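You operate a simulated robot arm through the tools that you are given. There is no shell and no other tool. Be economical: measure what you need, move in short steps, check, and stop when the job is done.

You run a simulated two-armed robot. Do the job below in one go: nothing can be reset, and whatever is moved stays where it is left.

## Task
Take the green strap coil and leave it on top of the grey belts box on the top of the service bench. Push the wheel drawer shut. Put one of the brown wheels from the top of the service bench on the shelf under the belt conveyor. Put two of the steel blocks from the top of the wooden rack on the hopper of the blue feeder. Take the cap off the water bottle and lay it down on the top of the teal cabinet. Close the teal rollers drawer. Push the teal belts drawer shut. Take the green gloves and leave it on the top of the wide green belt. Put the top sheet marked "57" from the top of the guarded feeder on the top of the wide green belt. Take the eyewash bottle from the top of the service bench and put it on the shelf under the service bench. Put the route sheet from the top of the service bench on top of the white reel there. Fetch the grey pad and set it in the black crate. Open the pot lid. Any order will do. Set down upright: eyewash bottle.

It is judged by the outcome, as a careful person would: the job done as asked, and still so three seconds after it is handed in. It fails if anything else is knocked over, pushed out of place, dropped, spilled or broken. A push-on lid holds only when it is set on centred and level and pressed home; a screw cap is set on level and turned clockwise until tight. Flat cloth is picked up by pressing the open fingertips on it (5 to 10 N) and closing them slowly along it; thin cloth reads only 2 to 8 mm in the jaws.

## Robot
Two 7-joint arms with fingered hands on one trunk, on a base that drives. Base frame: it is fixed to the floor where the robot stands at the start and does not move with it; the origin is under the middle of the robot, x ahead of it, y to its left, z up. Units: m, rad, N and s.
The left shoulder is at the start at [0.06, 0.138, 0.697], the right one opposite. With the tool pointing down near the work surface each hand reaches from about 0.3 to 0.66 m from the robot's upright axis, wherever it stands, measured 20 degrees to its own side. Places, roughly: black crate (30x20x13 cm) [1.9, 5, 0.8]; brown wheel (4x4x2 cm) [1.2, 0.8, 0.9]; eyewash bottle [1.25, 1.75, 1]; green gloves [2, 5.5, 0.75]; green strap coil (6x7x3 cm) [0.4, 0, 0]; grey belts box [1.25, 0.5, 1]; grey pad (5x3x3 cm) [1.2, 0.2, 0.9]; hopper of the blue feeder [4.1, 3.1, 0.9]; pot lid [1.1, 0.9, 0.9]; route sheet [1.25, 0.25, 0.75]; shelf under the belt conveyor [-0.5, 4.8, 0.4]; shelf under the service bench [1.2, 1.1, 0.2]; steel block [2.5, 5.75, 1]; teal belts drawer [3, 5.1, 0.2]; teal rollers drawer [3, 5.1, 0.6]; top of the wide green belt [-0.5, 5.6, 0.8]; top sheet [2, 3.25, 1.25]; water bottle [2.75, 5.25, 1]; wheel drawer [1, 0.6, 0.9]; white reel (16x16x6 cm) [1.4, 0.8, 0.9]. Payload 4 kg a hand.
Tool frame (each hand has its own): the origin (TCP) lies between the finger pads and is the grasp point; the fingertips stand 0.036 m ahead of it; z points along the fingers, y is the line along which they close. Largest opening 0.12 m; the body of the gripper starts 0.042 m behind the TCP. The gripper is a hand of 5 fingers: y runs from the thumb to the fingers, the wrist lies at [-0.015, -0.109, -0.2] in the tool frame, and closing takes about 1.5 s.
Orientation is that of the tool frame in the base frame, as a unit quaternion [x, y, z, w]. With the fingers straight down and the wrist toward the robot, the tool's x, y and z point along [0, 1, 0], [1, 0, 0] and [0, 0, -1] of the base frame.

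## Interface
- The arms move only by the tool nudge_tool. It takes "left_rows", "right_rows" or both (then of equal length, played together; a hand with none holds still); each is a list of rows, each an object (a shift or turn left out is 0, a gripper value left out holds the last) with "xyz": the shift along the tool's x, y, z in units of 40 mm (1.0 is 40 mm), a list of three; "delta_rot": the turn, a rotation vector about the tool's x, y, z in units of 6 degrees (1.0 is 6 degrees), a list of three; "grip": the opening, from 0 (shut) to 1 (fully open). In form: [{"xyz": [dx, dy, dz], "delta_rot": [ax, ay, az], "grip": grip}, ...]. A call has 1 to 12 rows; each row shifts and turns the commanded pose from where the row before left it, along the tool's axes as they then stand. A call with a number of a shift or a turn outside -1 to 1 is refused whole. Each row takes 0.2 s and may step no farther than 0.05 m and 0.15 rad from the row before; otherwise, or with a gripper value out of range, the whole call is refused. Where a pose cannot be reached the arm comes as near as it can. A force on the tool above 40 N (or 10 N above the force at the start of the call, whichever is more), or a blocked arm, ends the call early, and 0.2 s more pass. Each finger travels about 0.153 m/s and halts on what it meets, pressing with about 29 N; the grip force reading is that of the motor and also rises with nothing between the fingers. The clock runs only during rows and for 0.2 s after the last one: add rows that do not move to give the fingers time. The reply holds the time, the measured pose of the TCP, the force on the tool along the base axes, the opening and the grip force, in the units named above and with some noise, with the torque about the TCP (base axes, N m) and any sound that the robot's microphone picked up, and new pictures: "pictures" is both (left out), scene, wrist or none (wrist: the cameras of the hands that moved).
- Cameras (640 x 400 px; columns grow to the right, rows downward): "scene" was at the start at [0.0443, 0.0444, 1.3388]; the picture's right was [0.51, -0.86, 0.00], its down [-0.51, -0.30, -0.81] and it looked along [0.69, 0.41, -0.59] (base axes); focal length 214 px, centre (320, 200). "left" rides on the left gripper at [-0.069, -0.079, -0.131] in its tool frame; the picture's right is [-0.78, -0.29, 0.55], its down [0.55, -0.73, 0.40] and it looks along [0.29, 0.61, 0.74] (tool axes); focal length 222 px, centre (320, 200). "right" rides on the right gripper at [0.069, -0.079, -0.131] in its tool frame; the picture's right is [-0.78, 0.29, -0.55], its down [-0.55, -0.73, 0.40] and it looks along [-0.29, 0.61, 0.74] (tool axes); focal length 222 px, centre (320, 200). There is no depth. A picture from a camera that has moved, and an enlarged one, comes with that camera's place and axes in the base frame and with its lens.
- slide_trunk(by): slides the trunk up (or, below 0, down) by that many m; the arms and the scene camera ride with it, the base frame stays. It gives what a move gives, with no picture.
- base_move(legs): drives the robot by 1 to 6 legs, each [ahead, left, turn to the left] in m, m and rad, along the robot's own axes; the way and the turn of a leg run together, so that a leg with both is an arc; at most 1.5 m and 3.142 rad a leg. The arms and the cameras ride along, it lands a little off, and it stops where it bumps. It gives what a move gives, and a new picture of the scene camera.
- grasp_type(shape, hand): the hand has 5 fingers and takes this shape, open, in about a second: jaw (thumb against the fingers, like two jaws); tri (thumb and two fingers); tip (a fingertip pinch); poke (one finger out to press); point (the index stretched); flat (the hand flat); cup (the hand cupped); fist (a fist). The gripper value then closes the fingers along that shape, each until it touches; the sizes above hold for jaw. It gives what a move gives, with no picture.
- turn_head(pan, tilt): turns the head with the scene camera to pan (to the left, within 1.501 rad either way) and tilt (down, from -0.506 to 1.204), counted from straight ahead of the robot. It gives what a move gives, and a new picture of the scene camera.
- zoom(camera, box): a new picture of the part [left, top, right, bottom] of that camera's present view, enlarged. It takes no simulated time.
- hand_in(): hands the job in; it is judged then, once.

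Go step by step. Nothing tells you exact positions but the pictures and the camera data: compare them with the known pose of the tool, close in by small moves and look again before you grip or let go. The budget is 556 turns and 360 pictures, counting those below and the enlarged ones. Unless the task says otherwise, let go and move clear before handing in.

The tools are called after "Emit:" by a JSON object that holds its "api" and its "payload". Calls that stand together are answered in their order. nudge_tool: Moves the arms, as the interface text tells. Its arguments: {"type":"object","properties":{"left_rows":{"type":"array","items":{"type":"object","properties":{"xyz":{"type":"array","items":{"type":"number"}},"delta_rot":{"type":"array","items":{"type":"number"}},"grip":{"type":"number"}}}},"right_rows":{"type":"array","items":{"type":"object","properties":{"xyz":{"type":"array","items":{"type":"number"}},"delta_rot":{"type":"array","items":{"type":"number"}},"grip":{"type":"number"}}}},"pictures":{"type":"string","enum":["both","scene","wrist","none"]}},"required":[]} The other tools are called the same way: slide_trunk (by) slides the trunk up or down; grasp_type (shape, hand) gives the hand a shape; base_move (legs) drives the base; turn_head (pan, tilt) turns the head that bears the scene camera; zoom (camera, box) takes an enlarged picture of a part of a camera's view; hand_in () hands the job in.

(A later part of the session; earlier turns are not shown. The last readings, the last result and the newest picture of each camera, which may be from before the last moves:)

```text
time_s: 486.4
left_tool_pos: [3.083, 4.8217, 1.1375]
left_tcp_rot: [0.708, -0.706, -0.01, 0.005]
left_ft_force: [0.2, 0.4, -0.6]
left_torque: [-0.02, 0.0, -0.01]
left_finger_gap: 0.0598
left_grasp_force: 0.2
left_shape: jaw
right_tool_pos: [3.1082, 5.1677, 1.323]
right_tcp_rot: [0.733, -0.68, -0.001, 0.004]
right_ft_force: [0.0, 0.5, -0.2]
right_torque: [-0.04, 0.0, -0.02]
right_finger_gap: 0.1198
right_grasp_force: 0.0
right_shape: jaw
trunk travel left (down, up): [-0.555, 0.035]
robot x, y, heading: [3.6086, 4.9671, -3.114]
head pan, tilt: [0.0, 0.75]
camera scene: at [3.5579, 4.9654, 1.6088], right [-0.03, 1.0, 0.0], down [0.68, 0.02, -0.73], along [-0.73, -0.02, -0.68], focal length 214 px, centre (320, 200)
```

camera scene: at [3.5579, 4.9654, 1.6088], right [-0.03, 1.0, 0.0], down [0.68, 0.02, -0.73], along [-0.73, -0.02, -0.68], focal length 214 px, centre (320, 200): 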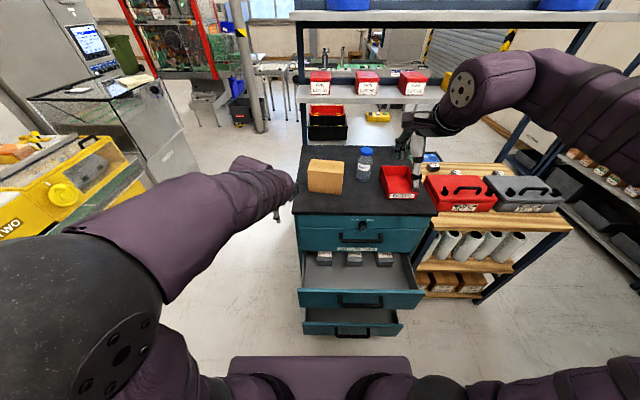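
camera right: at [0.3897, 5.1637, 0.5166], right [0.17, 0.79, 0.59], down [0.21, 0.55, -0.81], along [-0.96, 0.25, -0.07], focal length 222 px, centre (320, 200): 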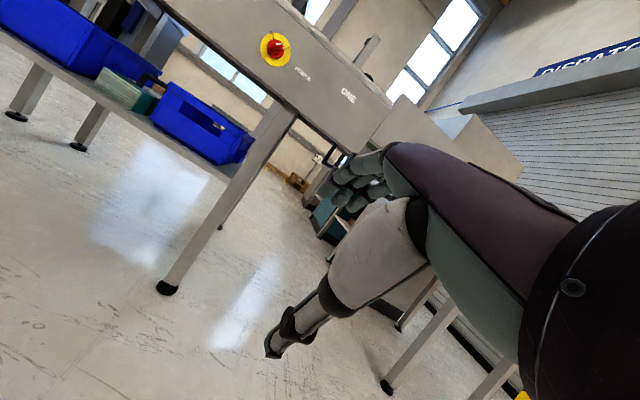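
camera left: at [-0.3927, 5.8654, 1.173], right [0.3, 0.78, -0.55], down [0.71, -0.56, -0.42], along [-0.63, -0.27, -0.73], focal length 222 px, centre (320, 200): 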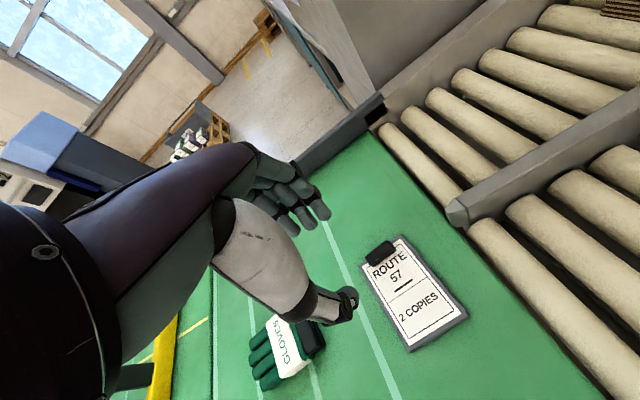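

The cabinet faces me with two open drawers (rollers z≈0.6, belts z≈0.25). Back off, lower the trunk, and put the closed right hand in front of the rollers drawer.

Emit:
{"api": "base_move", "payload": {"legs": [[-0.28, 0.02, -0.02]]}}

Emit:
{"api": "slide_trunk", "payload": {"by": -0.35}}

Emit:
{"api": "nudge_tool", "payload": {"right_rows": [{"xyz": [0, 0, 1], "grip": 0}, {"xyz": [0, 0, 1]}, {"xyz": [0, 0, 1]}, {"xyz": [0, 0, 1]}, {"xyz": [0, 0, 1]}, {"xyz": [0, 0, 1]}, {"xyz": [0, 0, 1]}, {"xyz": [0, 0, 1]}, {"xyz": [0, 0, 0.5]}, {"xyz": [0, 0, 0]}], "pictures": "both"}}

```text
time_s: 488.4
left_tool_pos: [3.362, 4.82, 1.1382]
left_tcp_rot: [-0.699, 0.715, 0.01, -0.005]
left_ft_force: [0.0, 0.3, -0.2]
left_torque: [0.01, 0.02, 0.0]
left_finger_gap: 0.0598
left_grasp_force: 0.1
left_shape: jaw
right_tool_pos: [3.3964, 5.1643, 1.323]
right_tcp_rot: [0.724, -0.69, -0.001, 0.003]
right_ft_force: [0.6, 0.0, 0.7]
right_torque: [0.0, 0.03, 0.03]
right_finger_gap: 0.1198
right_grasp_force: 0.1
right_shape: jaw
trunk travel left (down, up): [-0.555, 0.035]
robot x, y, heading: [3.8889, 4.9516, -3.134]
head pan, tilt: [0.0, 0.75]
camera scene: at [3.8407, 4.9519, 1.6088], right [-0.01, 1.0, 0.0], down [0.68, 0.01, -0.73], along [-0.73, -0.01, -0.68], focal length 214 px, centre (320, 200)
```

scene: 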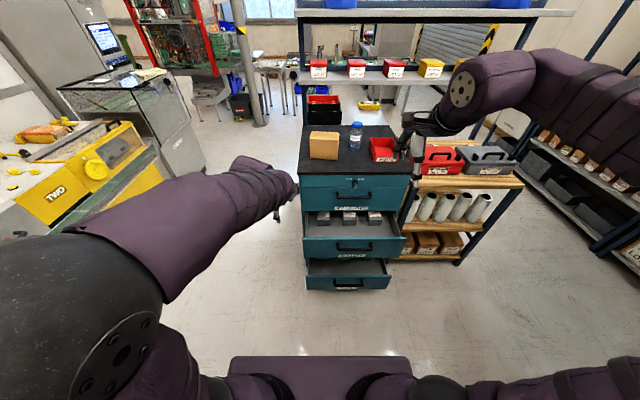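

```text
time_s: 491.8
left_tool_pos: [3.3611, 4.8204, 0.7882]
left_tcp_rot: [-0.699, 0.715, 0.01, -0.005]
left_ft_force: [-0.2, 0.5, -0.3]
left_torque: [-0.03, 0.0, 0.01]
left_finger_gap: 0.0599
left_grasp_force: 0.1
left_shape: jaw
right_tool_pos: [3.3952, 5.1642, 0.9721]
right_tcp_rot: [0.725, -0.689, -0.001, 0.004]
right_ft_force: [0.2, 0.0, 0.0]
right_torque: [0.02, -0.03, 0.01]
right_finger_gap: 0.1198
right_grasp_force: 0.1
right_shape: jaw
trunk travel left (down, up): [-0.205, 0.385]
robot x, y, heading: [3.894, 4.9543, -3.135]
head pan, tilt: [0.0, 0.75]
```

```text
time_s: 494.0
left_tool_pos: [3.3606, 4.8194, 0.7887]
left_tcp_rot: [-0.699, 0.715, 0.011, -0.004]
left_ft_force: [0.3, -0.2, 0.1]
left_torque: [0.0, 0.01, 0.0]
left_finger_gap: 0.0599
left_grasp_force: 0.1
left_shape: jaw
right_tool_pos: [3.3937, 5.1651, 0.6308]
right_tcp_rot: [0.724, -0.69, -0.003, 0.004]
right_ft_force: [-0.3, 0.7, -0.1]
right_torque: [-0.02, 0.0, -0.02]
right_finger_gap: 0.0002
right_grasp_force: 29.0
right_shape: jaw
trunk travel left (down, up): [-0.205, 0.385]
robot x, y, heading: [3.8943, 4.9534, -3.131]
head pan, tilt: [0.0, 0.75]
camera scene: at [3.8392, 4.9519, 1.2587], right [-0.01, 1.0, 0.0], down [0.68, 0.01, -0.73], along [-0.73, -0.01, -0.68], focal length 214 px, centre (320, 200)
camera right: at [3.4751, 5.0992, 0.7618], right [-0.33, 0.77, 0.55], down [0.71, 0.58, -0.4], along [-0.63, 0.25, -0.73], focal length 222 px, centre (320, 200)
```

scene: 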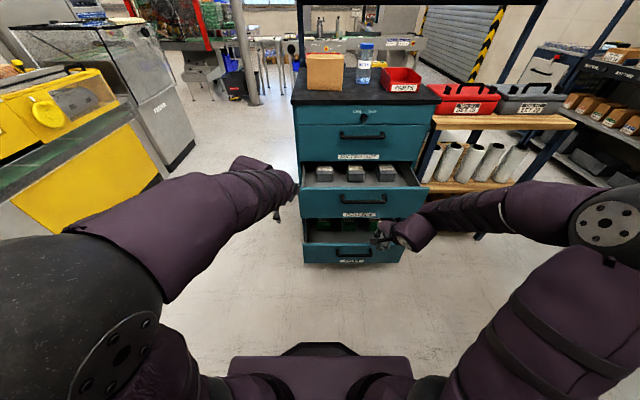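
right: 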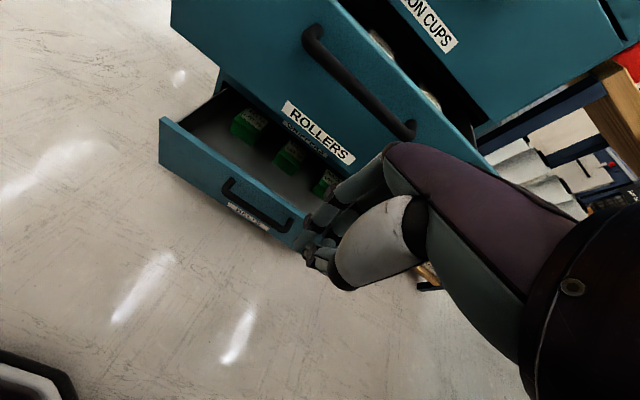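

Handles: rollers at (3.178, 5.09, 0.649), belts at (3.247, 5.09, 0.36); closed position x≈2.964. Align and push the rollers drawer.

Emit:
{"api": "nudge_tool", "payload": {"right_rows": [{"xyz": [0.9, 0, -0.4]}, {"xyz": [0.9, 0, -0.4]}], "left_rows": [{"xyz": [0.8, -0.9, 0]}, {"xyz": [0.8, -0.9, 0]}], "pictures": "none"}}

Emit:
{"api": "base_move", "payload": {"legs": [[0.13, 0, 0]]}}

Emit:
{"api": "nudge_tool", "payload": {"right_rows": [{"xyz": [0, 0.5, 0]}, {"xyz": [0, 0.5, 0]}, {"xyz": [0, 0.5, 0]}, {"xyz": [0, 0.5, 0]}, {"xyz": [0, 0.5, 0]}, {"xyz": [0, 0.5, 0]}], "pictures": "scene"}}

```text
time_s: 494.6
left_tool_pos: [3.431, 4.7548, 0.7885]
left_tcp_rot: [-0.699, 0.715, 0.011, -0.005]
left_ft_force: [1.0, -0.2, 0.3]
left_torque: [-0.02, 0.01, 0.01]
left_finger_gap: 0.0598
left_grasp_force: 0.1
left_shape: jaw
right_tool_pos: [3.3996, 5.0904, 0.6664]
right_tcp_rot: [0.723, -0.691, -0.002, 0.003]
right_ft_force: [0.8, -0.1, 0.7]
right_torque: [0.0, 0.01, -0.01]
right_finger_gap: 0.0
right_grasp_force: 29.1
right_shape: jaw
trunk travel left (down, up): [-0.205, 0.385]
robot x, y, heading: [3.8946, 4.9486, -3.136]
head pan, tilt: [0.0, 0.75]
```

```text
time_s: 495.9
left_tool_pos: [3.3036, 4.7535, 0.7881]
left_tcp_rot: [-0.699, 0.715, 0.011, -0.004]
left_ft_force: [0.6, 0.0, -0.1]
left_torque: [0.01, 0.01, -0.02]
left_finger_gap: 0.0595
left_grasp_force: 0.0
left_shape: jaw
right_tool_pos: [3.2725, 5.0888, 0.6661]
right_tcp_rot: [0.725, -0.689, -0.001, 0.003]
right_ft_force: [0.8, -0.9, 0.1]
right_torque: [0.0, 0.0, 0.0]
right_finger_gap: 0.0001
right_grasp_force: 29.1
right_shape: jaw
trunk travel left (down, up): [-0.205, 0.385]
robot x, y, heading: [3.7674, 4.9509, -3.128]
head pan, tilt: [0.0, 0.75]
camera scene: at [3.7117, 4.9509, 1.2587], right [-0.01, 1.0, 0.0], down [0.68, 0.01, -0.73], along [-0.73, -0.01, -0.68], focal length 214 px, centre (320, 200)
```

scene: 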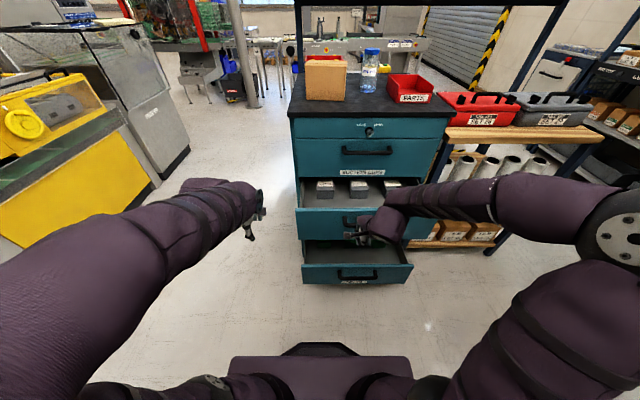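

```text
time_s: 497.2
left_tool_pos: [3.3028, 4.7541, 0.7871]
left_tcp_rot: [-0.698, 0.716, 0.01, -0.004]
left_ft_force: [-0.9, -0.3, 0.2]
left_torque: [0.01, 0.01, 0.03]
left_finger_gap: 0.0597
left_grasp_force: 0.1
left_shape: jaw
right_tool_pos: [3.1526, 5.0841, 0.6665]
right_tcp_rot: [0.725, -0.689, -0.001, 0.003]
right_ft_force: [-0.7, -0.4, -0.1]
right_torque: [0.05, 0.02, -0.01]
right_finger_gap: 0.0002
right_grasp_force: 28.8
right_shape: jaw
trunk travel left (down, up): [-0.205, 0.385]
robot x, y, heading: [3.764, 4.9511, -3.135]
head pan, tilt: [0.0, 0.75]
camera scene: at [3.7116, 4.9509, 1.2587], right [-0.01, 1.0, 0.0], down [0.68, 0.01, -0.73], along [-0.73, -0.01, -0.68], focal length 214 px, centre (320, 200)
```

scene: 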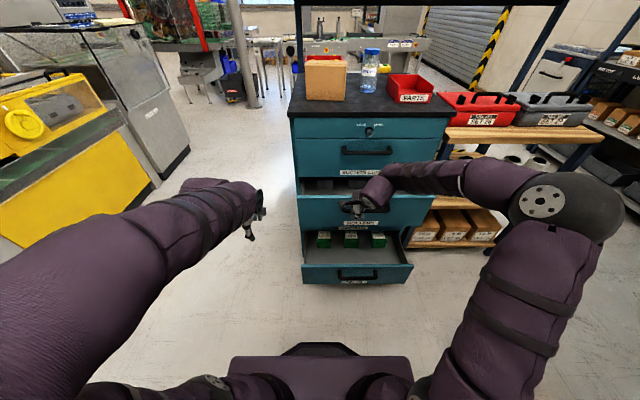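

Emit:
{"api": "nudge_tool", "payload": {"right_rows": [{"xyz": [0, 0.5, 0]}, {"xyz": [0, 0.5, 0]}, {"xyz": [0, 0.5, 0]}, {"xyz": [0, 0.4, 0]}, {"xyz": [0, 0.3, 0]}, {"xyz": [0, 0.2, 0]}, {"xyz": [0, 0.2, 0]}, {"xyz": [0, 0.2, 0]}], "pictures": "scene"}}

```text
time_s: 499.1
left_tool_pos: [3.3021, 4.7542, 0.7879]
left_tcp_rot: [-0.698, 0.716, 0.011, -0.004]
left_ft_force: [0.0, -0.5, 0.2]
left_torque: [-0.03, -0.05, 0.01]
left_finger_gap: 0.0599
left_grasp_force: 0.1
left_shape: jaw
right_tool_pos: [3.0404, 5.0786, 0.6663]
right_tcp_rot: [0.724, -0.69, -0.002, 0.004]
right_ft_force: [-0.7, -0.6, 0.2]
right_torque: [-0.01, -0.02, -0.01]
right_finger_gap: 0.0
right_grasp_force: 29.2
right_shape: jaw
trunk travel left (down, up): [-0.205, 0.385]
robot x, y, heading: [3.7659, 4.95, -3.135]
head pan, tilt: [0.0, 0.75]
camera scene: at [3.7116, 4.9509, 1.2587], right [-0.01, 1.0, 0.0], down [0.68, 0.01, -0.73], along [-0.73, -0.01, -0.68], focal length 214 px, centre (320, 200)
```

scene: 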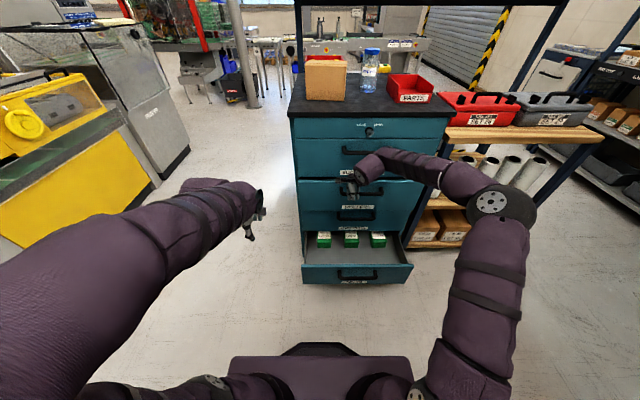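

Emit:
{"api": "nudge_tool", "payload": {"right_rows": [{"xyz": [0, 0.25, 0]}, {"xyz": [0, 0.25, 0]}, {"xyz": [0, 0.2, 0]}, {"xyz": [0, 0.2, 0]}, {"xyz": [0, 0.2, 0]}, {"xyz": [0, 0.2, 0]}], "pictures": "none"}}

```text
time_s: 500.4
left_tool_pos: [3.3055, 4.7559, 0.79]
left_tcp_rot: [-0.699, 0.715, 0.011, -0.005]
left_ft_force: [-1.0, -0.5, -0.3]
left_torque: [-0.02, 0.01, -0.03]
left_finger_gap: 0.0596
left_grasp_force: 0.1
left_shape: jaw
right_tool_pos: [2.998, 5.0755, 0.6713]
right_tcp_rot: [0.724, -0.689, 0.002, 0.0]
right_ft_force: [23.3, 3.9, 15.3]
right_torque: [0.22, -0.46, -0.01]
right_finger_gap: 0.0
right_grasp_force: 28.7
right_shape: jaw
trunk travel left (down, up): [-0.205, 0.385]
robot x, y, heading: [3.7688, 4.9528, -3.132]
head pan, tilt: [0.0, 0.75]
stopped in row 6 (right hand): the force on the tool passed its limit at 46 N (the readings are from after the stop); the commanded pose is now the measured one
```

Rollers drawer shut (46 N at end). Withdraw and lower for the belts drawer.

Emit:
{"api": "nudge_tool", "payload": {"right_rows": [{"xyz": [0, -1, 0]}, {"xyz": [0, -1, 0]}, {"xyz": [0, -1, 0]}, {"xyz": [0, -1, 0]}, {"xyz": [0, -1, 0]}, {"xyz": [0, -1, 0]}], "pictures": "none"}}

Emit:
{"api": "base_move", "payload": {"legs": [[-0.2, 0, 0]]}}

Emit:
{"api": "slide_trunk", "payload": {"by": -0.2}}

Emit:
{"api": "nudge_tool", "payload": {"right_rows": [{"xyz": [0, 0, 1]}, {"xyz": [0, 0, 1]}, {"xyz": [0, 0, 0.4]}, {"xyz": [0, 0, 0]}], "pictures": "wrist"}}

```text
time_s: 501.8
left_tool_pos: [3.3033, 4.7546, 0.7881]
left_tcp_rot: [-0.698, 0.716, 0.011, -0.004]
left_ft_force: [-0.4, 0.3, 0.0]
left_torque: [0.0, -0.04, 0.06]
left_finger_gap: 0.0598
left_grasp_force: 0.1
left_shape: jaw
right_tool_pos: [3.2367, 5.0867, 0.67]
right_tcp_rot: [0.724, -0.689, 0.002, 0.0]
right_ft_force: [0.7, 0.7, -0.8]
right_torque: [0.0, 0.01, 0.0]
right_finger_gap: 0.0001
right_grasp_force: 28.9
right_shape: jaw
trunk travel left (down, up): [-0.205, 0.385]
robot x, y, heading: [3.7671, 4.9533, -3.135]
head pan, tilt: [0.0, 0.75]
```

```text
time_s: 503.4
left_tool_pos: [3.4786, 4.7567, 0.7894]
left_tcp_rot: [-0.698, 0.716, 0.011, -0.004]
left_ft_force: [1.2, -0.7, -0.1]
left_torque: [0.03, -0.01, 0.0]
left_finger_gap: 0.0597
left_grasp_force: 0.2
left_shape: jaw
right_tool_pos: [3.4112, 5.0889, 0.6702]
right_tcp_rot: [0.724, -0.689, 0.0, 0.0]
right_ft_force: [0.4, 1.9, -0.5]
right_torque: [0.02, -0.01, -0.02]
right_finger_gap: 0.0
right_grasp_force: 28.4
right_shape: jaw
trunk travel left (down, up): [-0.205, 0.385]
robot x, y, heading: [3.9399, 4.951, -3.133]
head pan, tilt: [0.0, 0.75]
stopped in leg 1: the robot was blocked; the commanded pose is now the measured one
camera scene: at [3.8879, 4.9522, 1.2588], right [-0.01, 1.0, 0.0], down [0.68, 0.0, -0.73], along [-0.73, 0.0, -0.68], focal length 214 px, centre (320, 200)
```

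scene: 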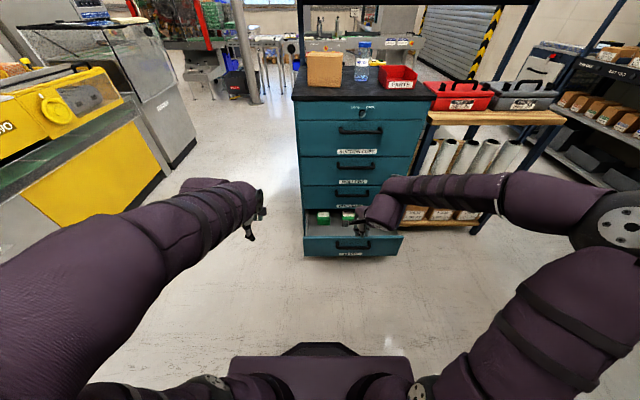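

```text
time_s: 505.6
left_tool_pos: [3.4786, 4.7565, 0.5891]
left_tcp_rot: [-0.699, 0.715, 0.01, -0.005]
left_ft_force: [0.1, 0.5, 0.2]
left_torque: [-0.04, 0.02, 0.02]
left_finger_gap: 0.06
left_grasp_force: 0.1
left_shape: jaw
right_tool_pos: [3.4109, 5.0887, 0.4707]
right_tcp_rot: [0.724, -0.69, 0.001, 0.001]
right_ft_force: [-0.6, -0.2, 0.6]
right_torque: [0.01, 0.0, -0.01]
right_finger_gap: 0.0
right_grasp_force: 28.8
right_shape: jaw
trunk travel left (down, up): [-0.005, 0.585]
robot x, y, heading: [3.9426, 4.951, -3.137]
head pan, tilt: [0.0, 0.75]
```

```text
time_s: 506.6
left_tool_pos: [3.4781, 4.7569, 0.5886]
left_tcp_rot: [-0.699, 0.715, 0.01, -0.006]
left_ft_force: [-0.2, 0.1, -0.5]
left_torque: [0.0, -0.04, -0.01]
left_finger_gap: 0.0599
left_grasp_force: 0.1
left_shape: jaw
right_tool_pos: [3.4105, 5.0875, 0.3729]
right_tcp_rot: [0.724, -0.689, 0.0, 0.001]
right_ft_force: [0.1, 0.5, 0.4]
right_torque: [-0.02, 0.02, 0.0]
right_finger_gap: 0.0002
right_grasp_force: 28.8
right_shape: jaw
trunk travel left (down, up): [-0.005, 0.585]
robot x, y, heading: [3.9399, 4.9508, -3.14]
head pan, tilt: [0.0, 0.75]
camera right: at [3.4923, 5.0223, 0.5042], right [-0.33, 0.77, 0.55], down [0.71, 0.58, -0.4], along [-0.63, 0.25, -0.74], focal length 222 px, centre (320, 200)
```

right: 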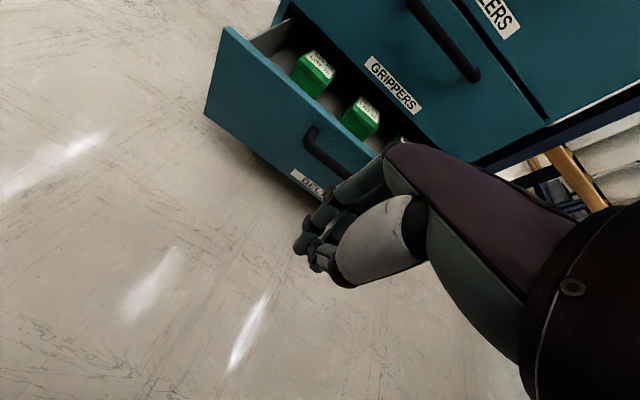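

Belts handle ≈ (3.19, 5.09, 0.267). Lower, approach and push.

Emit:
{"api": "nudge_tool", "payload": {"right_rows": [{"xyz": [0, 0, 1]}, {"xyz": [0, 0, 1]}, {"xyz": [0, 0, 0.2]}], "pictures": "none"}}

Emit:
{"api": "base_move", "payload": {"legs": [[0.2, 0, 0]]}}

Emit:
{"api": "nudge_tool", "payload": {"right_rows": [{"xyz": [0, 0.5, 0]}, {"xyz": [0, 0.5, 0]}, {"xyz": [0, 0.5, 0]}, {"xyz": [0, 0.5, 0]}, {"xyz": [0, 0.5, 0]}, {"xyz": [0, 0.3, 0]}], "pictures": "wrist"}}

```text
time_s: 507.4
left_tool_pos: [3.4783, 4.7561, 0.588]
left_tcp_rot: [-0.698, 0.716, 0.01, -0.005]
left_ft_force: [0.3, 0.8, -0.3]
left_torque: [-0.05, 0.0, -0.03]
left_finger_gap: 0.0598
left_grasp_force: 0.0
left_shape: jaw
right_tool_pos: [3.4122, 5.0867, 0.2867]
right_tcp_rot: [0.724, -0.69, 0.001, 0.001]
right_ft_force: [0.5, 0.1, -0.6]
right_torque: [0.0, -0.03, 0.01]
right_finger_gap: 0.0
right_grasp_force: 29.0
right_shape: jaw
trunk travel left (down, up): [-0.005, 0.585]
robot x, y, heading: [3.9431, 4.9557, -3.135]
head pan, tilt: [0.0, 0.75]
```

```text
time_s: 509.0
left_tool_pos: [3.2774, 4.7542, 0.5877]
left_tcp_rot: [-0.698, 0.716, 0.01, -0.005]
left_ft_force: [0.3, -0.5, -0.3]
left_torque: [0.02, -0.02, -0.03]
left_finger_gap: 0.0599
left_grasp_force: 0.1
left_shape: jaw
right_tool_pos: [3.2108, 5.0863, 0.2876]
right_tcp_rot: [0.723, -0.691, 0.001, 0.0]
right_ft_force: [0.7, 0.7, -0.2]
right_torque: [-0.02, -0.02, 0.01]
right_finger_gap: 0.0001
right_grasp_force: 29.3
right_shape: jaw
trunk travel left (down, up): [-0.005, 0.585]
robot x, y, heading: [3.7428, 4.9498, -3.142]
head pan, tilt: [0.0, 0.75]
camera scene: at [3.6869, 4.9511, 1.0587], right [-0.01, 1.0, 0.0], down [0.68, 0.0, -0.73], along [-0.73, 0.0, -0.68], focal length 214 px, centre (320, 200)
```

scene: 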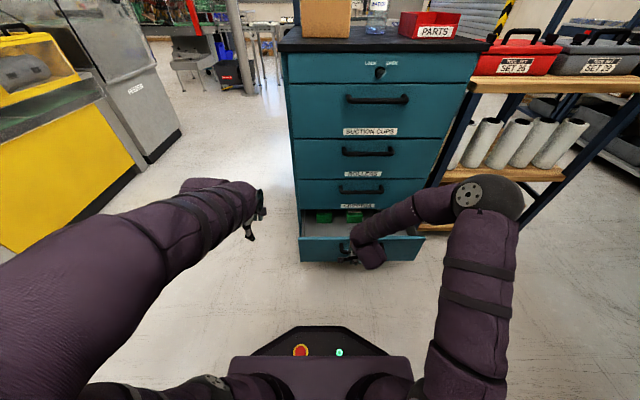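

```text
time_s: 510.4
left_tool_pos: [3.2774, 4.7572, 0.5884]
left_tcp_rot: [-0.697, 0.717, 0.011, -0.005]
left_ft_force: [-0.7, 0.1, -0.4]
left_torque: [-0.02, 0.01, 0.02]
left_finger_gap: 0.0597
left_grasp_force: 0.0
left_shape: jaw
right_tool_pos: [3.0993, 5.0816, 0.2853]
right_tcp_rot: [0.724, -0.689, 0.001, -0.001]
right_ft_force: [0.4, 0.2, 0.0]
right_torque: [0.0, -0.01, 0.0]
right_finger_gap: 0.0
right_grasp_force: 29.5
right_shape: jaw
trunk travel left (down, up): [-0.005, 0.585]
robot x, y, heading: [3.7409, 4.9491, -3.138]
head pan, tilt: [0.0, 0.75]
camera right: at [3.1802, 5.0171, 0.4164], right [-0.33, 0.77, 0.55], down [0.71, 0.58, -0.4], along [-0.63, 0.26, -0.74], focal length 222 px, centre (320, 200)
```

right: 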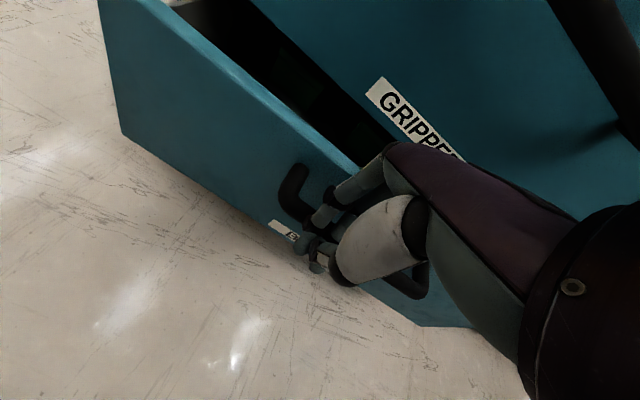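

Sliding shut. Continue until it stops.

Emit:
{"api": "nudge_tool", "payload": {"right_rows": [{"xyz": [0, 0.4, 0]}, {"xyz": [0, 0.4, 0]}, {"xyz": [0, 0.4, 0]}, {"xyz": [0, 0.3, 0]}, {"xyz": [0, 0.25, 0]}, {"xyz": [0, 0.25, 0]}, {"xyz": [0, 0.2, 0]}, {"xyz": [0, 0.2, 0]}, {"xyz": [0, 0.2, 0]}, {"xyz": [0, 0.2, 0]}], "pictures": "scene"}}

```text
time_s: 512.4
left_tool_pos: [3.2787, 4.7563, 0.5896]
left_tcp_rot: [-0.697, 0.717, 0.011, -0.004]
left_ft_force: [-0.3, -0.3, 0.3]
left_torque: [-0.02, -0.01, 0.02]
left_finger_gap: 0.0596
left_grasp_force: 0.1
left_shape: jaw
right_tool_pos: [3.0024, 5.0755, 0.2864]
right_tcp_rot: [0.724, -0.689, 0.006, -0.001]
right_ft_force: [22.3, 1.8, 19.2]
right_torque: [0.19, -0.21, -0.11]
right_finger_gap: 0.0
right_grasp_force: 29.1
right_shape: jaw
trunk travel left (down, up): [-0.005, 0.585]
robot x, y, heading: [3.7396, 4.9547, -3.136]
head pan, tilt: [0.0, 0.75]
stopped in row 10 (right hand): the force on the tool passed its limit at 44 N (the readings are from after the stop); the commanded pose is now the measured one
camera scene: at [3.6895, 4.9509, 1.0591], right [0.0, 1.0, 0.0], down [0.68, 0.0, -0.73], along [-0.73, 0.0, -0.68], focal length 214 px, centre (320, 200)
```

scene: 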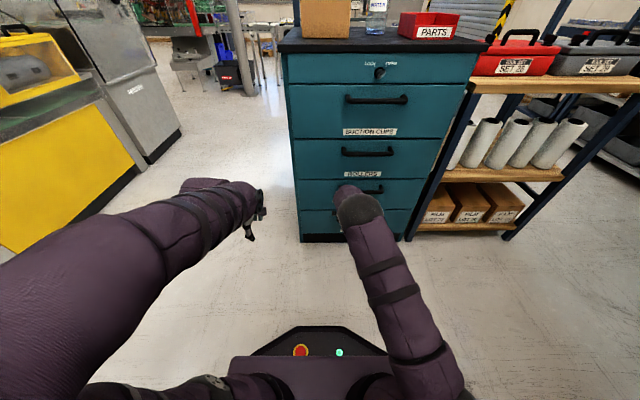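

Belts drawer shut. Withdraw, raise the trunk and look at the bottle.

Emit:
{"api": "nudge_tool", "payload": {"right_rows": [{"xyz": [0, -1, 0]}, {"xyz": [0, -1, 0]}, {"xyz": [0, -1, 0]}, {"xyz": [0, -1, -0.3]}, {"xyz": [0, -1, -0.5]}, {"xyz": [0, -0.5, -0.8]}, {"xyz": [0, 0, -1]}, {"xyz": [0, 0, -1]}, {"xyz": [0, 0, -1]}, {"xyz": [0, 0, -1]}, {"xyz": [0, 0, -1]}, {"xyz": [0, 0, -1]}], "pictures": "none"}}

Emit:
{"api": "slide_trunk", "payload": {"by": 0.4}}

Emit:
{"api": "nudge_tool", "payload": {"right_rows": [{"xyz": [0, 0, -0.9], "grip": 1}, {"xyz": [0, 0, -0.9]}, {"xyz": [0, 0, -0.9]}, {"xyz": [0, 0, -0.9]}, {"xyz": [0, 0, -0.9]}, {"xyz": [0, 0, -0.9]}, {"xyz": [0, 0, -0.9]}, {"xyz": [0, 0, -0.9]}], "left_rows": [{"xyz": [0, 0, -0.9], "grip": 1}, {"xyz": [0, 0, -0.9]}, {"xyz": [0, 0, -0.9]}, {"xyz": [0, 0, -0.9]}, {"xyz": [0, 0, -0.5]}, {"xyz": [0, 0, 0]}, {"xyz": [0, 0, 0]}, {"xyz": [0, 0, 0]}], "pictures": "scene"}}

Emit:
{"api": "zoom", "payload": {"camera": "scene", "box": [280, 80, 440, 200]}}

```text
time_s: 515.0
left_tool_pos: [3.2775, 4.7552, 0.5873]
left_tcp_rot: [-0.697, 0.717, 0.01, -0.005]
left_ft_force: [-0.2, -0.3, 0.1]
left_torque: [0.0, -0.06, -0.01]
left_finger_gap: 0.0601
left_grasp_force: 0.1
left_shape: jaw
right_tool_pos: [3.2154, 5.0881, 0.5891]
right_tcp_rot: [0.724, -0.689, 0.005, -0.002]
right_ft_force: [0.8, -0.4, -0.5]
right_torque: [0.0, -0.01, -0.01]
right_finger_gap: 0.0
right_grasp_force: 28.9
right_shape: jaw
trunk travel left (down, up): [-0.005, 0.585]
robot x, y, heading: [3.7412, 4.9501, -3.133]
head pan, tilt: [0.0, 0.75]
```

```text
time_s: 518.8
left_tool_pos: [3.2775, 4.7566, 0.9895]
left_tcp_rot: [-0.697, 0.717, 0.008, -0.004]
left_ft_force: [-0.5, -0.1, 0.9]
left_torque: [-0.01, -0.02, 0.02]
left_finger_gap: 0.0599
left_grasp_force: 0.0
left_shape: jaw
right_tool_pos: [3.2152, 5.088, 0.9889]
right_tcp_rot: [0.724, -0.69, 0.005, -0.003]
right_ft_force: [-0.1, -0.3, 1.3]
right_torque: [0.0, -0.01, 0.02]
right_finger_gap: 0.0
right_grasp_force: 29.0
right_shape: jaw
trunk travel left (down, up): [-0.405, 0.185]
robot x, y, heading: [3.742, 4.9462, -3.137]
head pan, tilt: [0.0, 0.75]
```

```text
time_s: 520.6
left_tool_pos: [3.2811, 4.755, 1.1542]
left_tcp_rot: [-0.697, 0.717, 0.01, -0.005]
left_ft_force: [0.0, 0.6, 0.5]
left_torque: [0.0, -0.03, 0.0]
left_finger_gap: 0.1198
left_grasp_force: 0.0
left_shape: jaw
right_tool_pos: [3.2138, 5.0882, 1.2803]
right_tcp_rot: [0.724, -0.69, 0.005, -0.003]
right_ft_force: [-0.6, 0.2, -0.3]
right_torque: [0.0, -0.01, -0.01]
right_finger_gap: 0.1198
right_grasp_force: 0.0
right_shape: jaw
trunk travel left (down, up): [-0.405, 0.185]
robot x, y, heading: [3.7416, 4.9508, -3.135]
head pan, tilt: [0.0, 0.75]
camera scene: at [3.6875, 4.9512, 1.4587], right [0.0, 1.0, 0.0], down [0.68, 0.0, -0.73], along [-0.73, 0.0, -0.68], focal length 214 px, centre (320, 200)
```

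scene: 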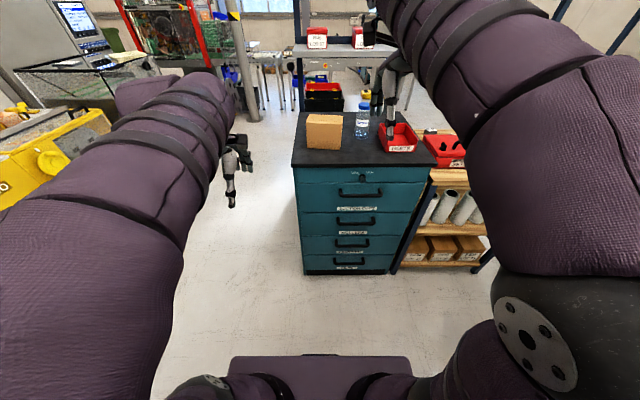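

```text
3.33 times, centred on (360, 140) of scene
camera zoom: at [3.6875, 4.9512, 1.4587], right [0.0, 1.0, 0.0], down [0.68, 0.0, -0.73], along [-0.73, 0.0, -0.68], focal length 715 px, centre (187, 400)
```

zoom: 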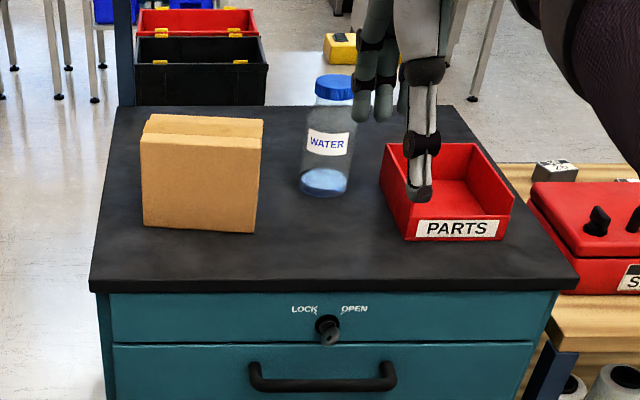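

The bottle (cap top ≈ (2.70, 5.152, 1.114)) stands between a box and the red bin. I'll drive in and try unscrewing with the right hand while pressing down.

Emit:
{"api": "nudge_tool", "payload": {"left_rows": [{"xyz": [0, -0.9, -0.8]}, {"xyz": [0, -0.9, -0.8]}, {"xyz": [0, -0.9, -0.8]}], "pictures": "none"}}

Emit:
{"api": "base_move", "payload": {"legs": [[0.37, 0, -0.005]]}}

Emit:
{"api": "nudge_tool", "payload": {"right_rows": [{"xyz": [-0.5, 0.7, 0], "delta_rot": [0, 0, 1]}, {"xyz": [-0.5, 0.7, 0], "delta_rot": [0, 0, 1]}, {"xyz": [-0.4, 0.8, 0], "delta_rot": [0, 0, 1]}, {"xyz": [0, 0.5, 0], "delta_rot": [0, 0, 1]}, {"xyz": [0, 0.2, 0.3], "delta_rot": [0, 0, 1]}, {"xyz": [0, 0, 0.5], "delta_rot": [0, 0, 1]}, {"xyz": [0, 0, 0]}], "pictures": "both"}}

```text
time_s: 521.4
left_tool_pos: [3.3845, 4.7449, 1.2386]
left_tcp_rot: [-0.695, 0.719, 0.017, 0.015]
left_ft_force: [-0.3, 0.6, -0.2]
left_torque: [-0.03, 0.01, -0.01]
left_finger_gap: 0.1199
left_grasp_force: 0.0
left_shape: jaw
right_tool_pos: [3.2151, 5.0886, 1.2792]
right_tcp_rot: [0.724, -0.69, 0.004, -0.002]
right_ft_force: [0.3, 0.1, 0.0]
right_torque: [0.0, -0.01, -0.03]
right_finger_gap: 0.1197
right_grasp_force: 0.0
right_shape: jaw
trunk travel left (down, up): [-0.405, 0.185]
robot x, y, heading: [3.7406, 4.9515, -3.137]
head pan, tilt: [0.0, 0.75]
```

```text
time_s: 523.8
left_tool_pos: [3.0106, 4.7469, 1.2412]
left_tcp_rot: [-0.692, 0.721, 0.018, 0.013]
left_ft_force: [-0.3, -0.2, 0.4]
left_torque: [-0.01, 0.0, 0.04]
left_finger_gap: 0.1194
left_grasp_force: 0.1
left_shape: jaw
right_tool_pos: [2.8408, 5.0902, 1.2795]
right_tcp_rot: [0.722, -0.692, 0.005, -0.002]
right_ft_force: [-0.6, 0.2, -0.1]
right_torque: [0.0, -0.03, 0.02]
right_finger_gap: 0.1198
right_grasp_force: 0.1
right_shape: jaw
trunk travel left (down, up): [-0.405, 0.185]
robot x, y, heading: [3.3688, 4.9492, -3.14]
head pan, tilt: [0.0, 0.75]
camera scene: at [3.3137, 4.9504, 1.4587], right [0.0, 1.0, 0.0], down [0.68, 0.0, -0.73], along [-0.73, 0.0, -0.68], focal length 214 px, centre (320, 200)
```

scene: 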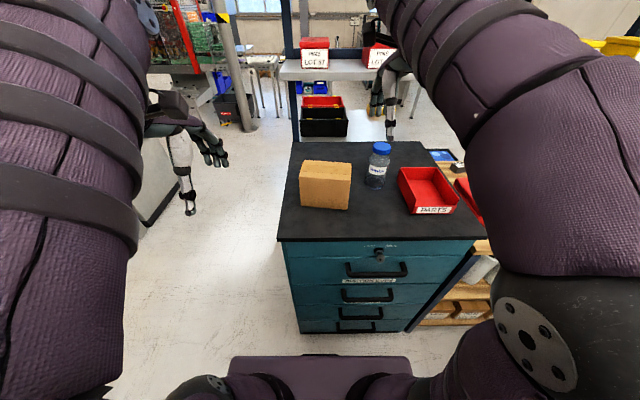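

```text
time_s: 525.4
left_tool_pos: [3.011, 4.7471, 1.2409]
left_tcp_rot: [-0.693, 0.721, 0.019, 0.013]
left_ft_force: [0.7, 1.3, 0.0]
left_torque: [0.02, 0.05, 0.01]
left_finger_gap: 0.1199
left_grasp_force: 0.1
left_shape: jaw
right_tool_pos: [2.726, 5.159, 1.2471]
right_tcp_rot: [-0.473, 0.881, -0.003, 0.004]
right_ft_force: [0.3, -0.5, -0.7]
right_torque: [-0.03, -0.02, 0.01]
right_finger_gap: 0.1198
right_grasp_force: 0.0
right_shape: jaw
trunk travel left (down, up): [-0.405, 0.185]
robot x, y, heading: [3.3671, 4.9501, -3.143]
head pan, tilt: [0.0, 0.75]
camera scene: at [3.3145, 4.9505, 1.4587], right [0.0, 1.0, 0.0], down [0.68, 0.0, -0.73], along [-0.73, 0.0, -0.68], focal length 214 px, centre (320, 200)
camera right: at [2.7522, 5.0588, 1.378], right [0.19, 0.82, 0.55], down [0.92, 0.05, -0.39], along [-0.34, 0.57, -0.74], focal length 222 px, centre (320, 200)
```

scene: 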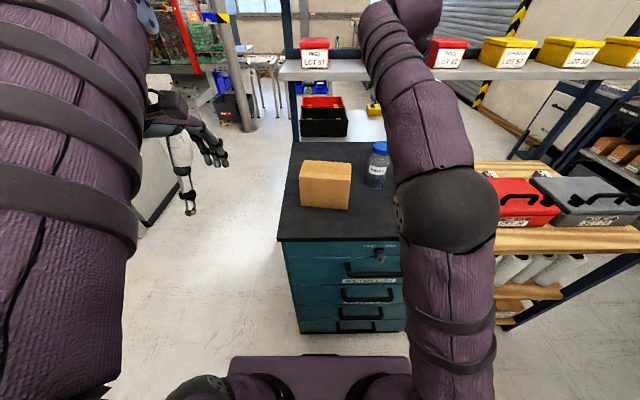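
right: 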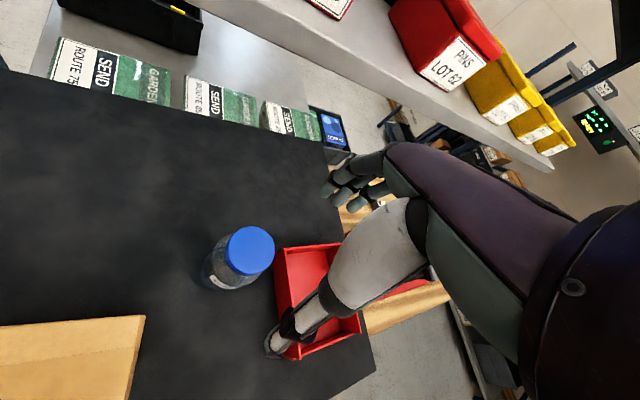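

Cap at (2.698, 5.143). Move over and descend partway.

Emit:
{"api": "nudge_tool", "payload": {"right_rows": [{"xyz": [0.72, 0.36, 0.3], "grip": 0.8}, {"xyz": [0, 0, 0.9]}, {"xyz": [0, 0, 0.9]}, {"xyz": [0, 0, 0]}], "pictures": "wrist"}}

```text
time_s: 526.4
left_tool_pos: [3.011, 4.7457, 1.2415]
left_tcp_rot: [-0.693, 0.721, 0.018, 0.013]
left_ft_force: [0.9, -0.2, 0.3]
left_torque: [0.01, 0.01, -0.01]
left_finger_gap: 0.1197
left_grasp_force: 0.0
left_shape: jaw
right_tool_pos: [2.7025, 5.1444, 1.1606]
right_tcp_rot: [-0.474, 0.88, -0.005, 0.002]
right_ft_force: [0.6, -0.3, 0.8]
right_torque: [0.03, 0.03, -0.02]
right_finger_gap: 0.0961
right_grasp_force: 0.0
right_shape: jaw
trunk travel left (down, up): [-0.405, 0.185]
robot x, y, heading: [3.3688, 4.9467, -3.142]
head pan, tilt: [0.0, 0.75]
camera right: at [2.7281, 5.0416, 1.2912], right [0.18, 0.82, 0.55], down [0.92, 0.05, -0.39], along [-0.35, 0.57, -0.74], focal length 222 px, centre (320, 200)
```

right: 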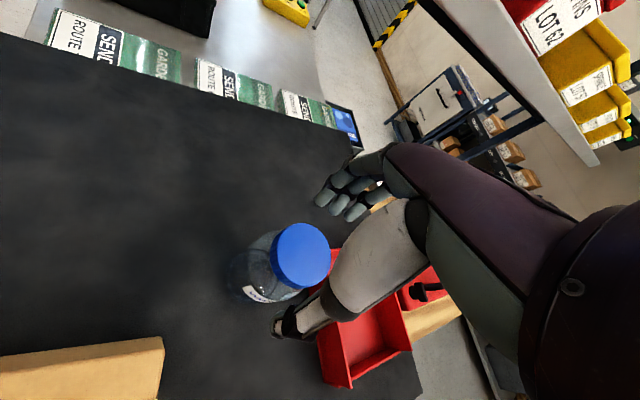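

Emit:
{"api": "nudge_tool", "payload": {"right_rows": [{"xyz": [0, 0, 0.5]}, {"xyz": [0, 0, 0.4]}, {"grip": 0.5}, {"grip": 0.3}, {"grip": 0.2}, {"grip": 0.2}, {"grip": 0.2}, {"grip": 0.2}], "pictures": "wrist"}}

```text
time_s: 528.2
left_tool_pos: [3.0117, 4.7465, 1.2406]
left_tcp_rot: [-0.693, 0.721, 0.018, 0.012]
left_ft_force: [0.9, 0.2, -0.1]
left_torque: [0.01, -0.02, -0.04]
left_finger_gap: 0.1196
left_grasp_force: 0.2
left_shape: jaw
right_tool_pos: [2.7, 5.1449, 1.1267]
right_tcp_rot: [-0.473, 0.881, -0.004, 0.004]
right_ft_force: [0.0, -1.2, -0.3]
right_torque: [0.01, 0.04, -0.04]
right_finger_gap: 0.0412
right_grasp_force: 28.8
right_shape: jaw
trunk travel left (down, up): [-0.405, 0.185]
robot x, y, heading: [3.3684, 4.9485, -3.139]
head pan, tilt: [0.0, 0.75]
camera right: at [2.7267, 5.0435, 1.2571], right [0.18, 0.82, 0.55], down [0.92, 0.05, -0.39], along [-0.35, 0.57, -0.74], focal length 222 px, centre (320, 200)
```

right: 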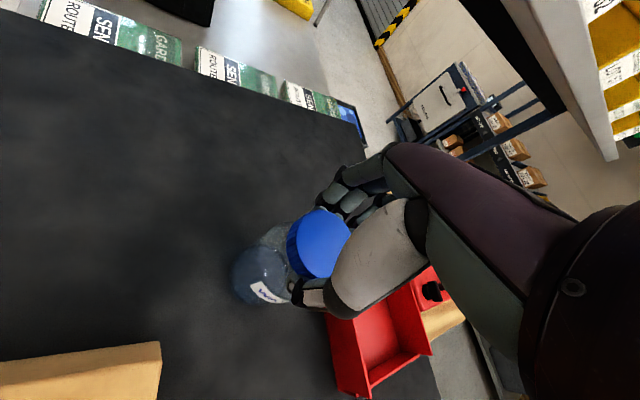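

Gripped. Press down slightly and turn counter-clockwise 72°.

Emit:
{"api": "nudge_tool", "payload": {"right_rows": [{"xyz": [0, 0, 0.08]}, {"delta_rot": [0, 0, -1]}, {"delta_rot": [0, 0, -1]}, {"delta_rot": [0, 0, -1]}, {"delta_rot": [0, 0, -1]}, {"delta_rot": [0, 0, -1]}, {"delta_rot": [0, 0, -1]}, {"delta_rot": [0, 0, -1]}, {"delta_rot": [0, 0, -1]}, {"delta_rot": [0, 0, -1]}, {"delta_rot": [0, 0, -1]}, {"delta_rot": [0, 0, -1]}], "pictures": "wrist"}}

Emit:
{"api": "zoom", "payload": {"camera": "scene", "box": [330, 110, 430, 210]}}

```text
time_s: 530.8
left_tool_pos: [3.0128, 4.7457, 1.2405]
left_tcp_rot: [-0.693, 0.72, 0.018, 0.014]
left_ft_force: [-0.7, -0.4, -0.1]
left_torque: [-0.01, 0.06, 0.05]
left_finger_gap: 0.1196
left_grasp_force: 0.2
left_shape: jaw
right_tool_pos: [2.7044, 5.1418, 1.1238]
right_tcp_rot: [0.878, -0.479, 0.003, 0.0]
right_ft_force: [-3.2, 0.8, 14.3]
right_torque: [-0.17, 0.49, -0.18]
right_finger_gap: 0.042
right_grasp_force: 29.2
right_shape: jaw
trunk travel left (down, up): [-0.405, 0.185]
robot x, y, heading: [3.367, 4.949, -3.138]
head pan, tilt: [0.0, 0.75]
camera right: at [2.8063, 5.1271, 1.2555], right [-0.67, 0.51, 0.54], down [0.32, 0.86, -0.4], along [-0.67, -0.09, -0.74], focal length 222 px, centre (320, 200)
```

right: 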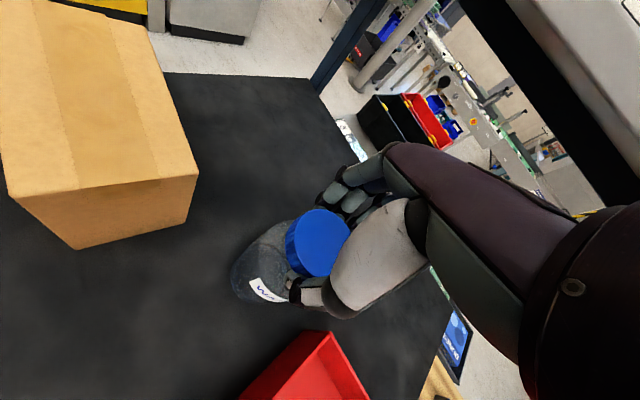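

```text
4.00 times, centred on (380, 160) of scene
camera zoom: at [3.3155, 4.9502, 1.4589], right [0.0, 1.0, 0.0], down [0.68, 0.0, -0.73], along [-0.73, 0.0, -0.68], focal length 858 px, centre (80, 360)
```

zoom: 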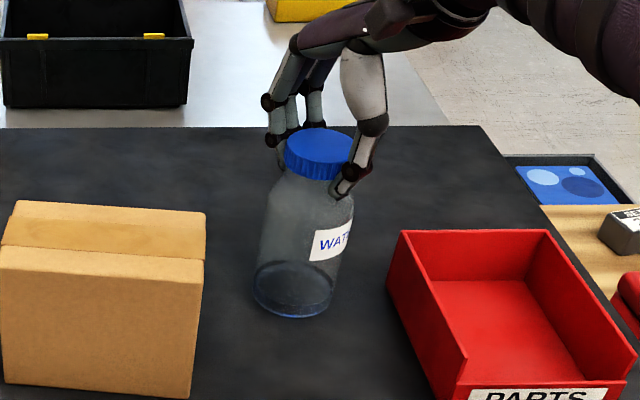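

The bottle spins with the cap, so I need the left hand to hold the body. Rotate the left hand to a horizontal grip (wrist left, fingers forward).

Emit:
{"api": "nudge_tool", "payload": {"left_rows": [{"xyz": [0.3, 0.8, 0]}, {"xyz": [0, 0.8, 0]}, {"xyz": [0, 0.5, 0]}, {"delta_rot": [-0.687, 0.687, 0.819]}, {"delta_rot": [-0.687, 0.687, 0.819]}, {"delta_rot": [-0.687, 0.687, 0.819]}, {"delta_rot": [-0.687, 0.687, 0.819]}, {"delta_rot": [-0.687, 0.687, 0.819]}, {"delta_rot": [-0.687, 0.687, 0.819]}, {"delta_rot": [-0.687, 0.687, 0.819]}, {"delta_rot": [-0.687, 0.687, 0.819]}, {"delta_rot": [-0.687, 0.687, 0.819]}], "pictures": "none"}}

Emit:
{"api": "nudge_tool", "payload": {"left_rows": [{"delta_rot": [-0.687, 0.687, 0.819]}, {"delta_rot": [-0.687, 0.687, 0.819]}, {"delta_rot": [-0.687, 0.687, 0.819]}, {"delta_rot": [-0.687, 0.687, 0.819]}, {"delta_rot": [-0.687, 0.687, 0.819]}, {"delta_rot": [-0.687, 0.687, 0.819]}, {"xyz": [0, 0, 0]}], "pictures": "scene"}}

```text
time_s: 533.4
left_tool_pos: [2.929, 4.7371, 1.2416]
left_tcp_rot: [-0.32, 0.845, 0.029, -0.427]
left_ft_force: [0.4, -0.8, -0.9]
left_torque: [-0.01, -0.01, 0.01]
left_finger_gap: 0.1198
left_grasp_force: 0.1
left_shape: jaw
right_tool_pos: [2.7056, 5.143, 1.1246]
right_tcp_rot: [0.877, -0.481, 0.005, 0.0]
right_ft_force: [1.6, -0.9, 16.8]
right_torque: [-0.21, 0.4, 0.02]
right_finger_gap: 0.0419
right_grasp_force: 28.9
right_shape: jaw
trunk travel left (down, up): [-0.405, 0.185]
robot x, y, heading: [3.3722, 4.948, -3.142]
head pan, tilt: [0.0, 0.75]
```

```text
time_s: 535.0
left_tool_pos: [2.9078, 4.7575, 1.2436]
left_tcp_rot: [0.0, 0.763, 0.029, -0.646]
left_ft_force: [-0.4, 0.2, -0.6]
left_torque: [0.01, -0.02, 0.01]
left_finger_gap: 0.12
left_grasp_force: 0.0
left_shape: jaw
left hand out of reach, approached as far as the arm can: row 2, 3
right_tool_pos: [2.7047, 5.143, 1.1236]
right_tcp_rot: [0.877, -0.481, 0.004, 0.0]
right_ft_force: [0.6, -0.4, 17.0]
right_torque: [-0.21, 0.38, -0.01]
right_finger_gap: 0.0421
right_grasp_force: 28.6
right_shape: jaw
trunk travel left (down, up): [-0.405, 0.185]
robot x, y, heading: [3.3701, 4.9522, -3.137]
head pan, tilt: [0.0, 0.75]
camera scene: at [3.316, 4.9499, 1.4588], right [0.0, 1.0, 0.0], down [0.68, 0.0, -0.73], along [-0.73, 0.0, -0.68], focal length 214 px, centre (320, 200)
```

scene: 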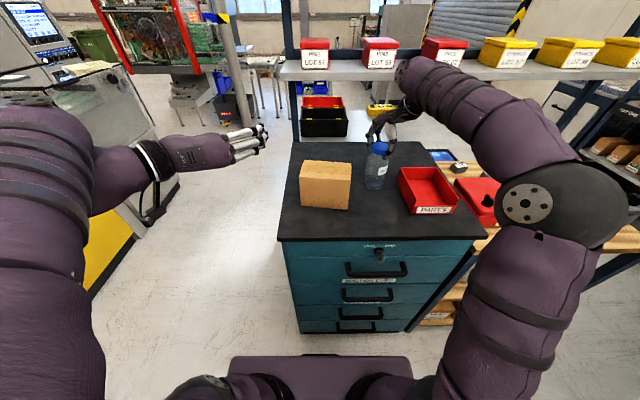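

Lower the left hand in front of the box, then slide right in front of the bottle.

Emit:
{"api": "nudge_tool", "payload": {"left_rows": [{"xyz": [-0.877, 0, 0.061]}, {"xyz": [-0.877, 0, 0.061]}, {"xyz": [-0.877, 0, 0.061]}, {"xyz": [-0.877, 0, 0.061]}, {"xyz": [-0.877, 0, 0.061]}, {"xyz": [-0.877, 0, 0.061]}, {"xyz": [0, 0, 0]}], "pictures": "none"}}

Emit:
{"api": "nudge_tool", "payload": {"left_rows": [{"xyz": [0, 0.96, 0]}, {"xyz": [0, 0.96, 0]}, {"xyz": [0, 0.96, 0]}, {"xyz": [0, 0.96, 0]}, {"xyz": [0, 0.96, 0]}, {"xyz": [0, 0.96, 0]}, {"xyz": [0, 0, 0]}], "pictures": "both"}}

```text
time_s: 536.6
left_tool_pos: [2.9031, 4.8282, 1.081]
left_tcp_rot: [-0.001, 0.764, 0.029, -0.645]
left_ft_force: [0.0, -0.1, 0.8]
left_torque: [0.02, -0.01, 0.01]
left_finger_gap: 0.1202
left_grasp_force: 0.0
left_shape: jaw
left hand out of reach, approached as far as the arm can: row 3, 4, 5, 6
right_tool_pos: [2.705, 5.143, 1.123]
right_tcp_rot: [0.876, -0.482, 0.004, 0.0]
right_ft_force: [1.2, 0.4, 14.8]
right_torque: [-0.13, 0.27, 0.02]
right_finger_gap: 0.0416
right_grasp_force: 28.7
right_shape: jaw
trunk travel left (down, up): [-0.405, 0.185]
robot x, y, heading: [3.3689, 4.9523, -3.142]
head pan, tilt: [0.0, 0.75]
```

```text
time_s: 537.4
left_tool_pos: [2.8724, 4.8411, 1.0663]
left_tcp_rot: [-0.103, 0.78, -0.004, -0.617]
left_ft_force: [1.3, 0.6, 0.0]
left_torque: [0.01, -0.02, 0.02]
left_finger_gap: 0.1201
left_grasp_force: 0.1
left_shape: jaw
right_tool_pos: [2.7052, 5.1498, 1.1246]
right_tcp_rot: [0.875, -0.484, 0.004, 0.0]
right_ft_force: [-0.5, -0.6, 1.1]
right_torque: [-0.06, 0.0, 0.01]
right_finger_gap: 0.0407
right_grasp_force: 28.3
right_shape: jaw
trunk travel left (down, up): [-0.405, 0.185]
robot x, y, heading: [3.3699, 4.9522, -3.145]
head pan, tilt: [0.0, 0.75]
stopped in row 3 (left hand): the arm was blocked; the commanded pose is now the measured one
camera scene: at [3.3145, 4.9507, 1.4586], right [0.0, 1.0, 0.0], down [0.68, 0.0, -0.73], along [-0.73, 0.0, -0.68], focal length 214 px, centre (320, 200)
camera left: at [3.0256, 4.7914, 1.0202], right [-0.31, -0.24, -0.92], down [-0.38, -0.86, 0.35], along [-0.87, 0.46, 0.18], focal length 222 px, centre (320, 200)
```

scene: 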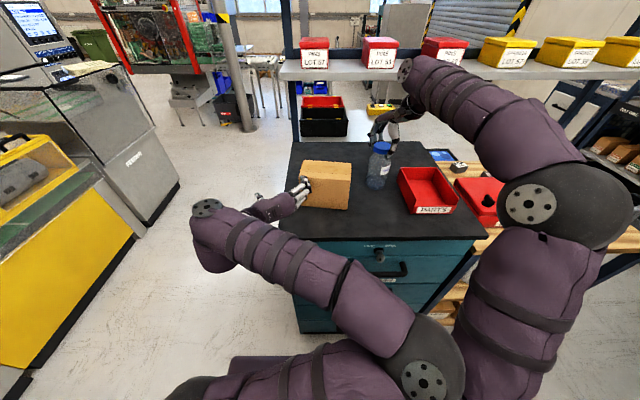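
left: 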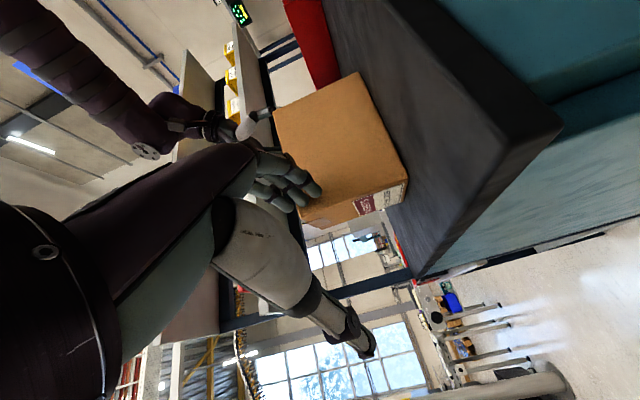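

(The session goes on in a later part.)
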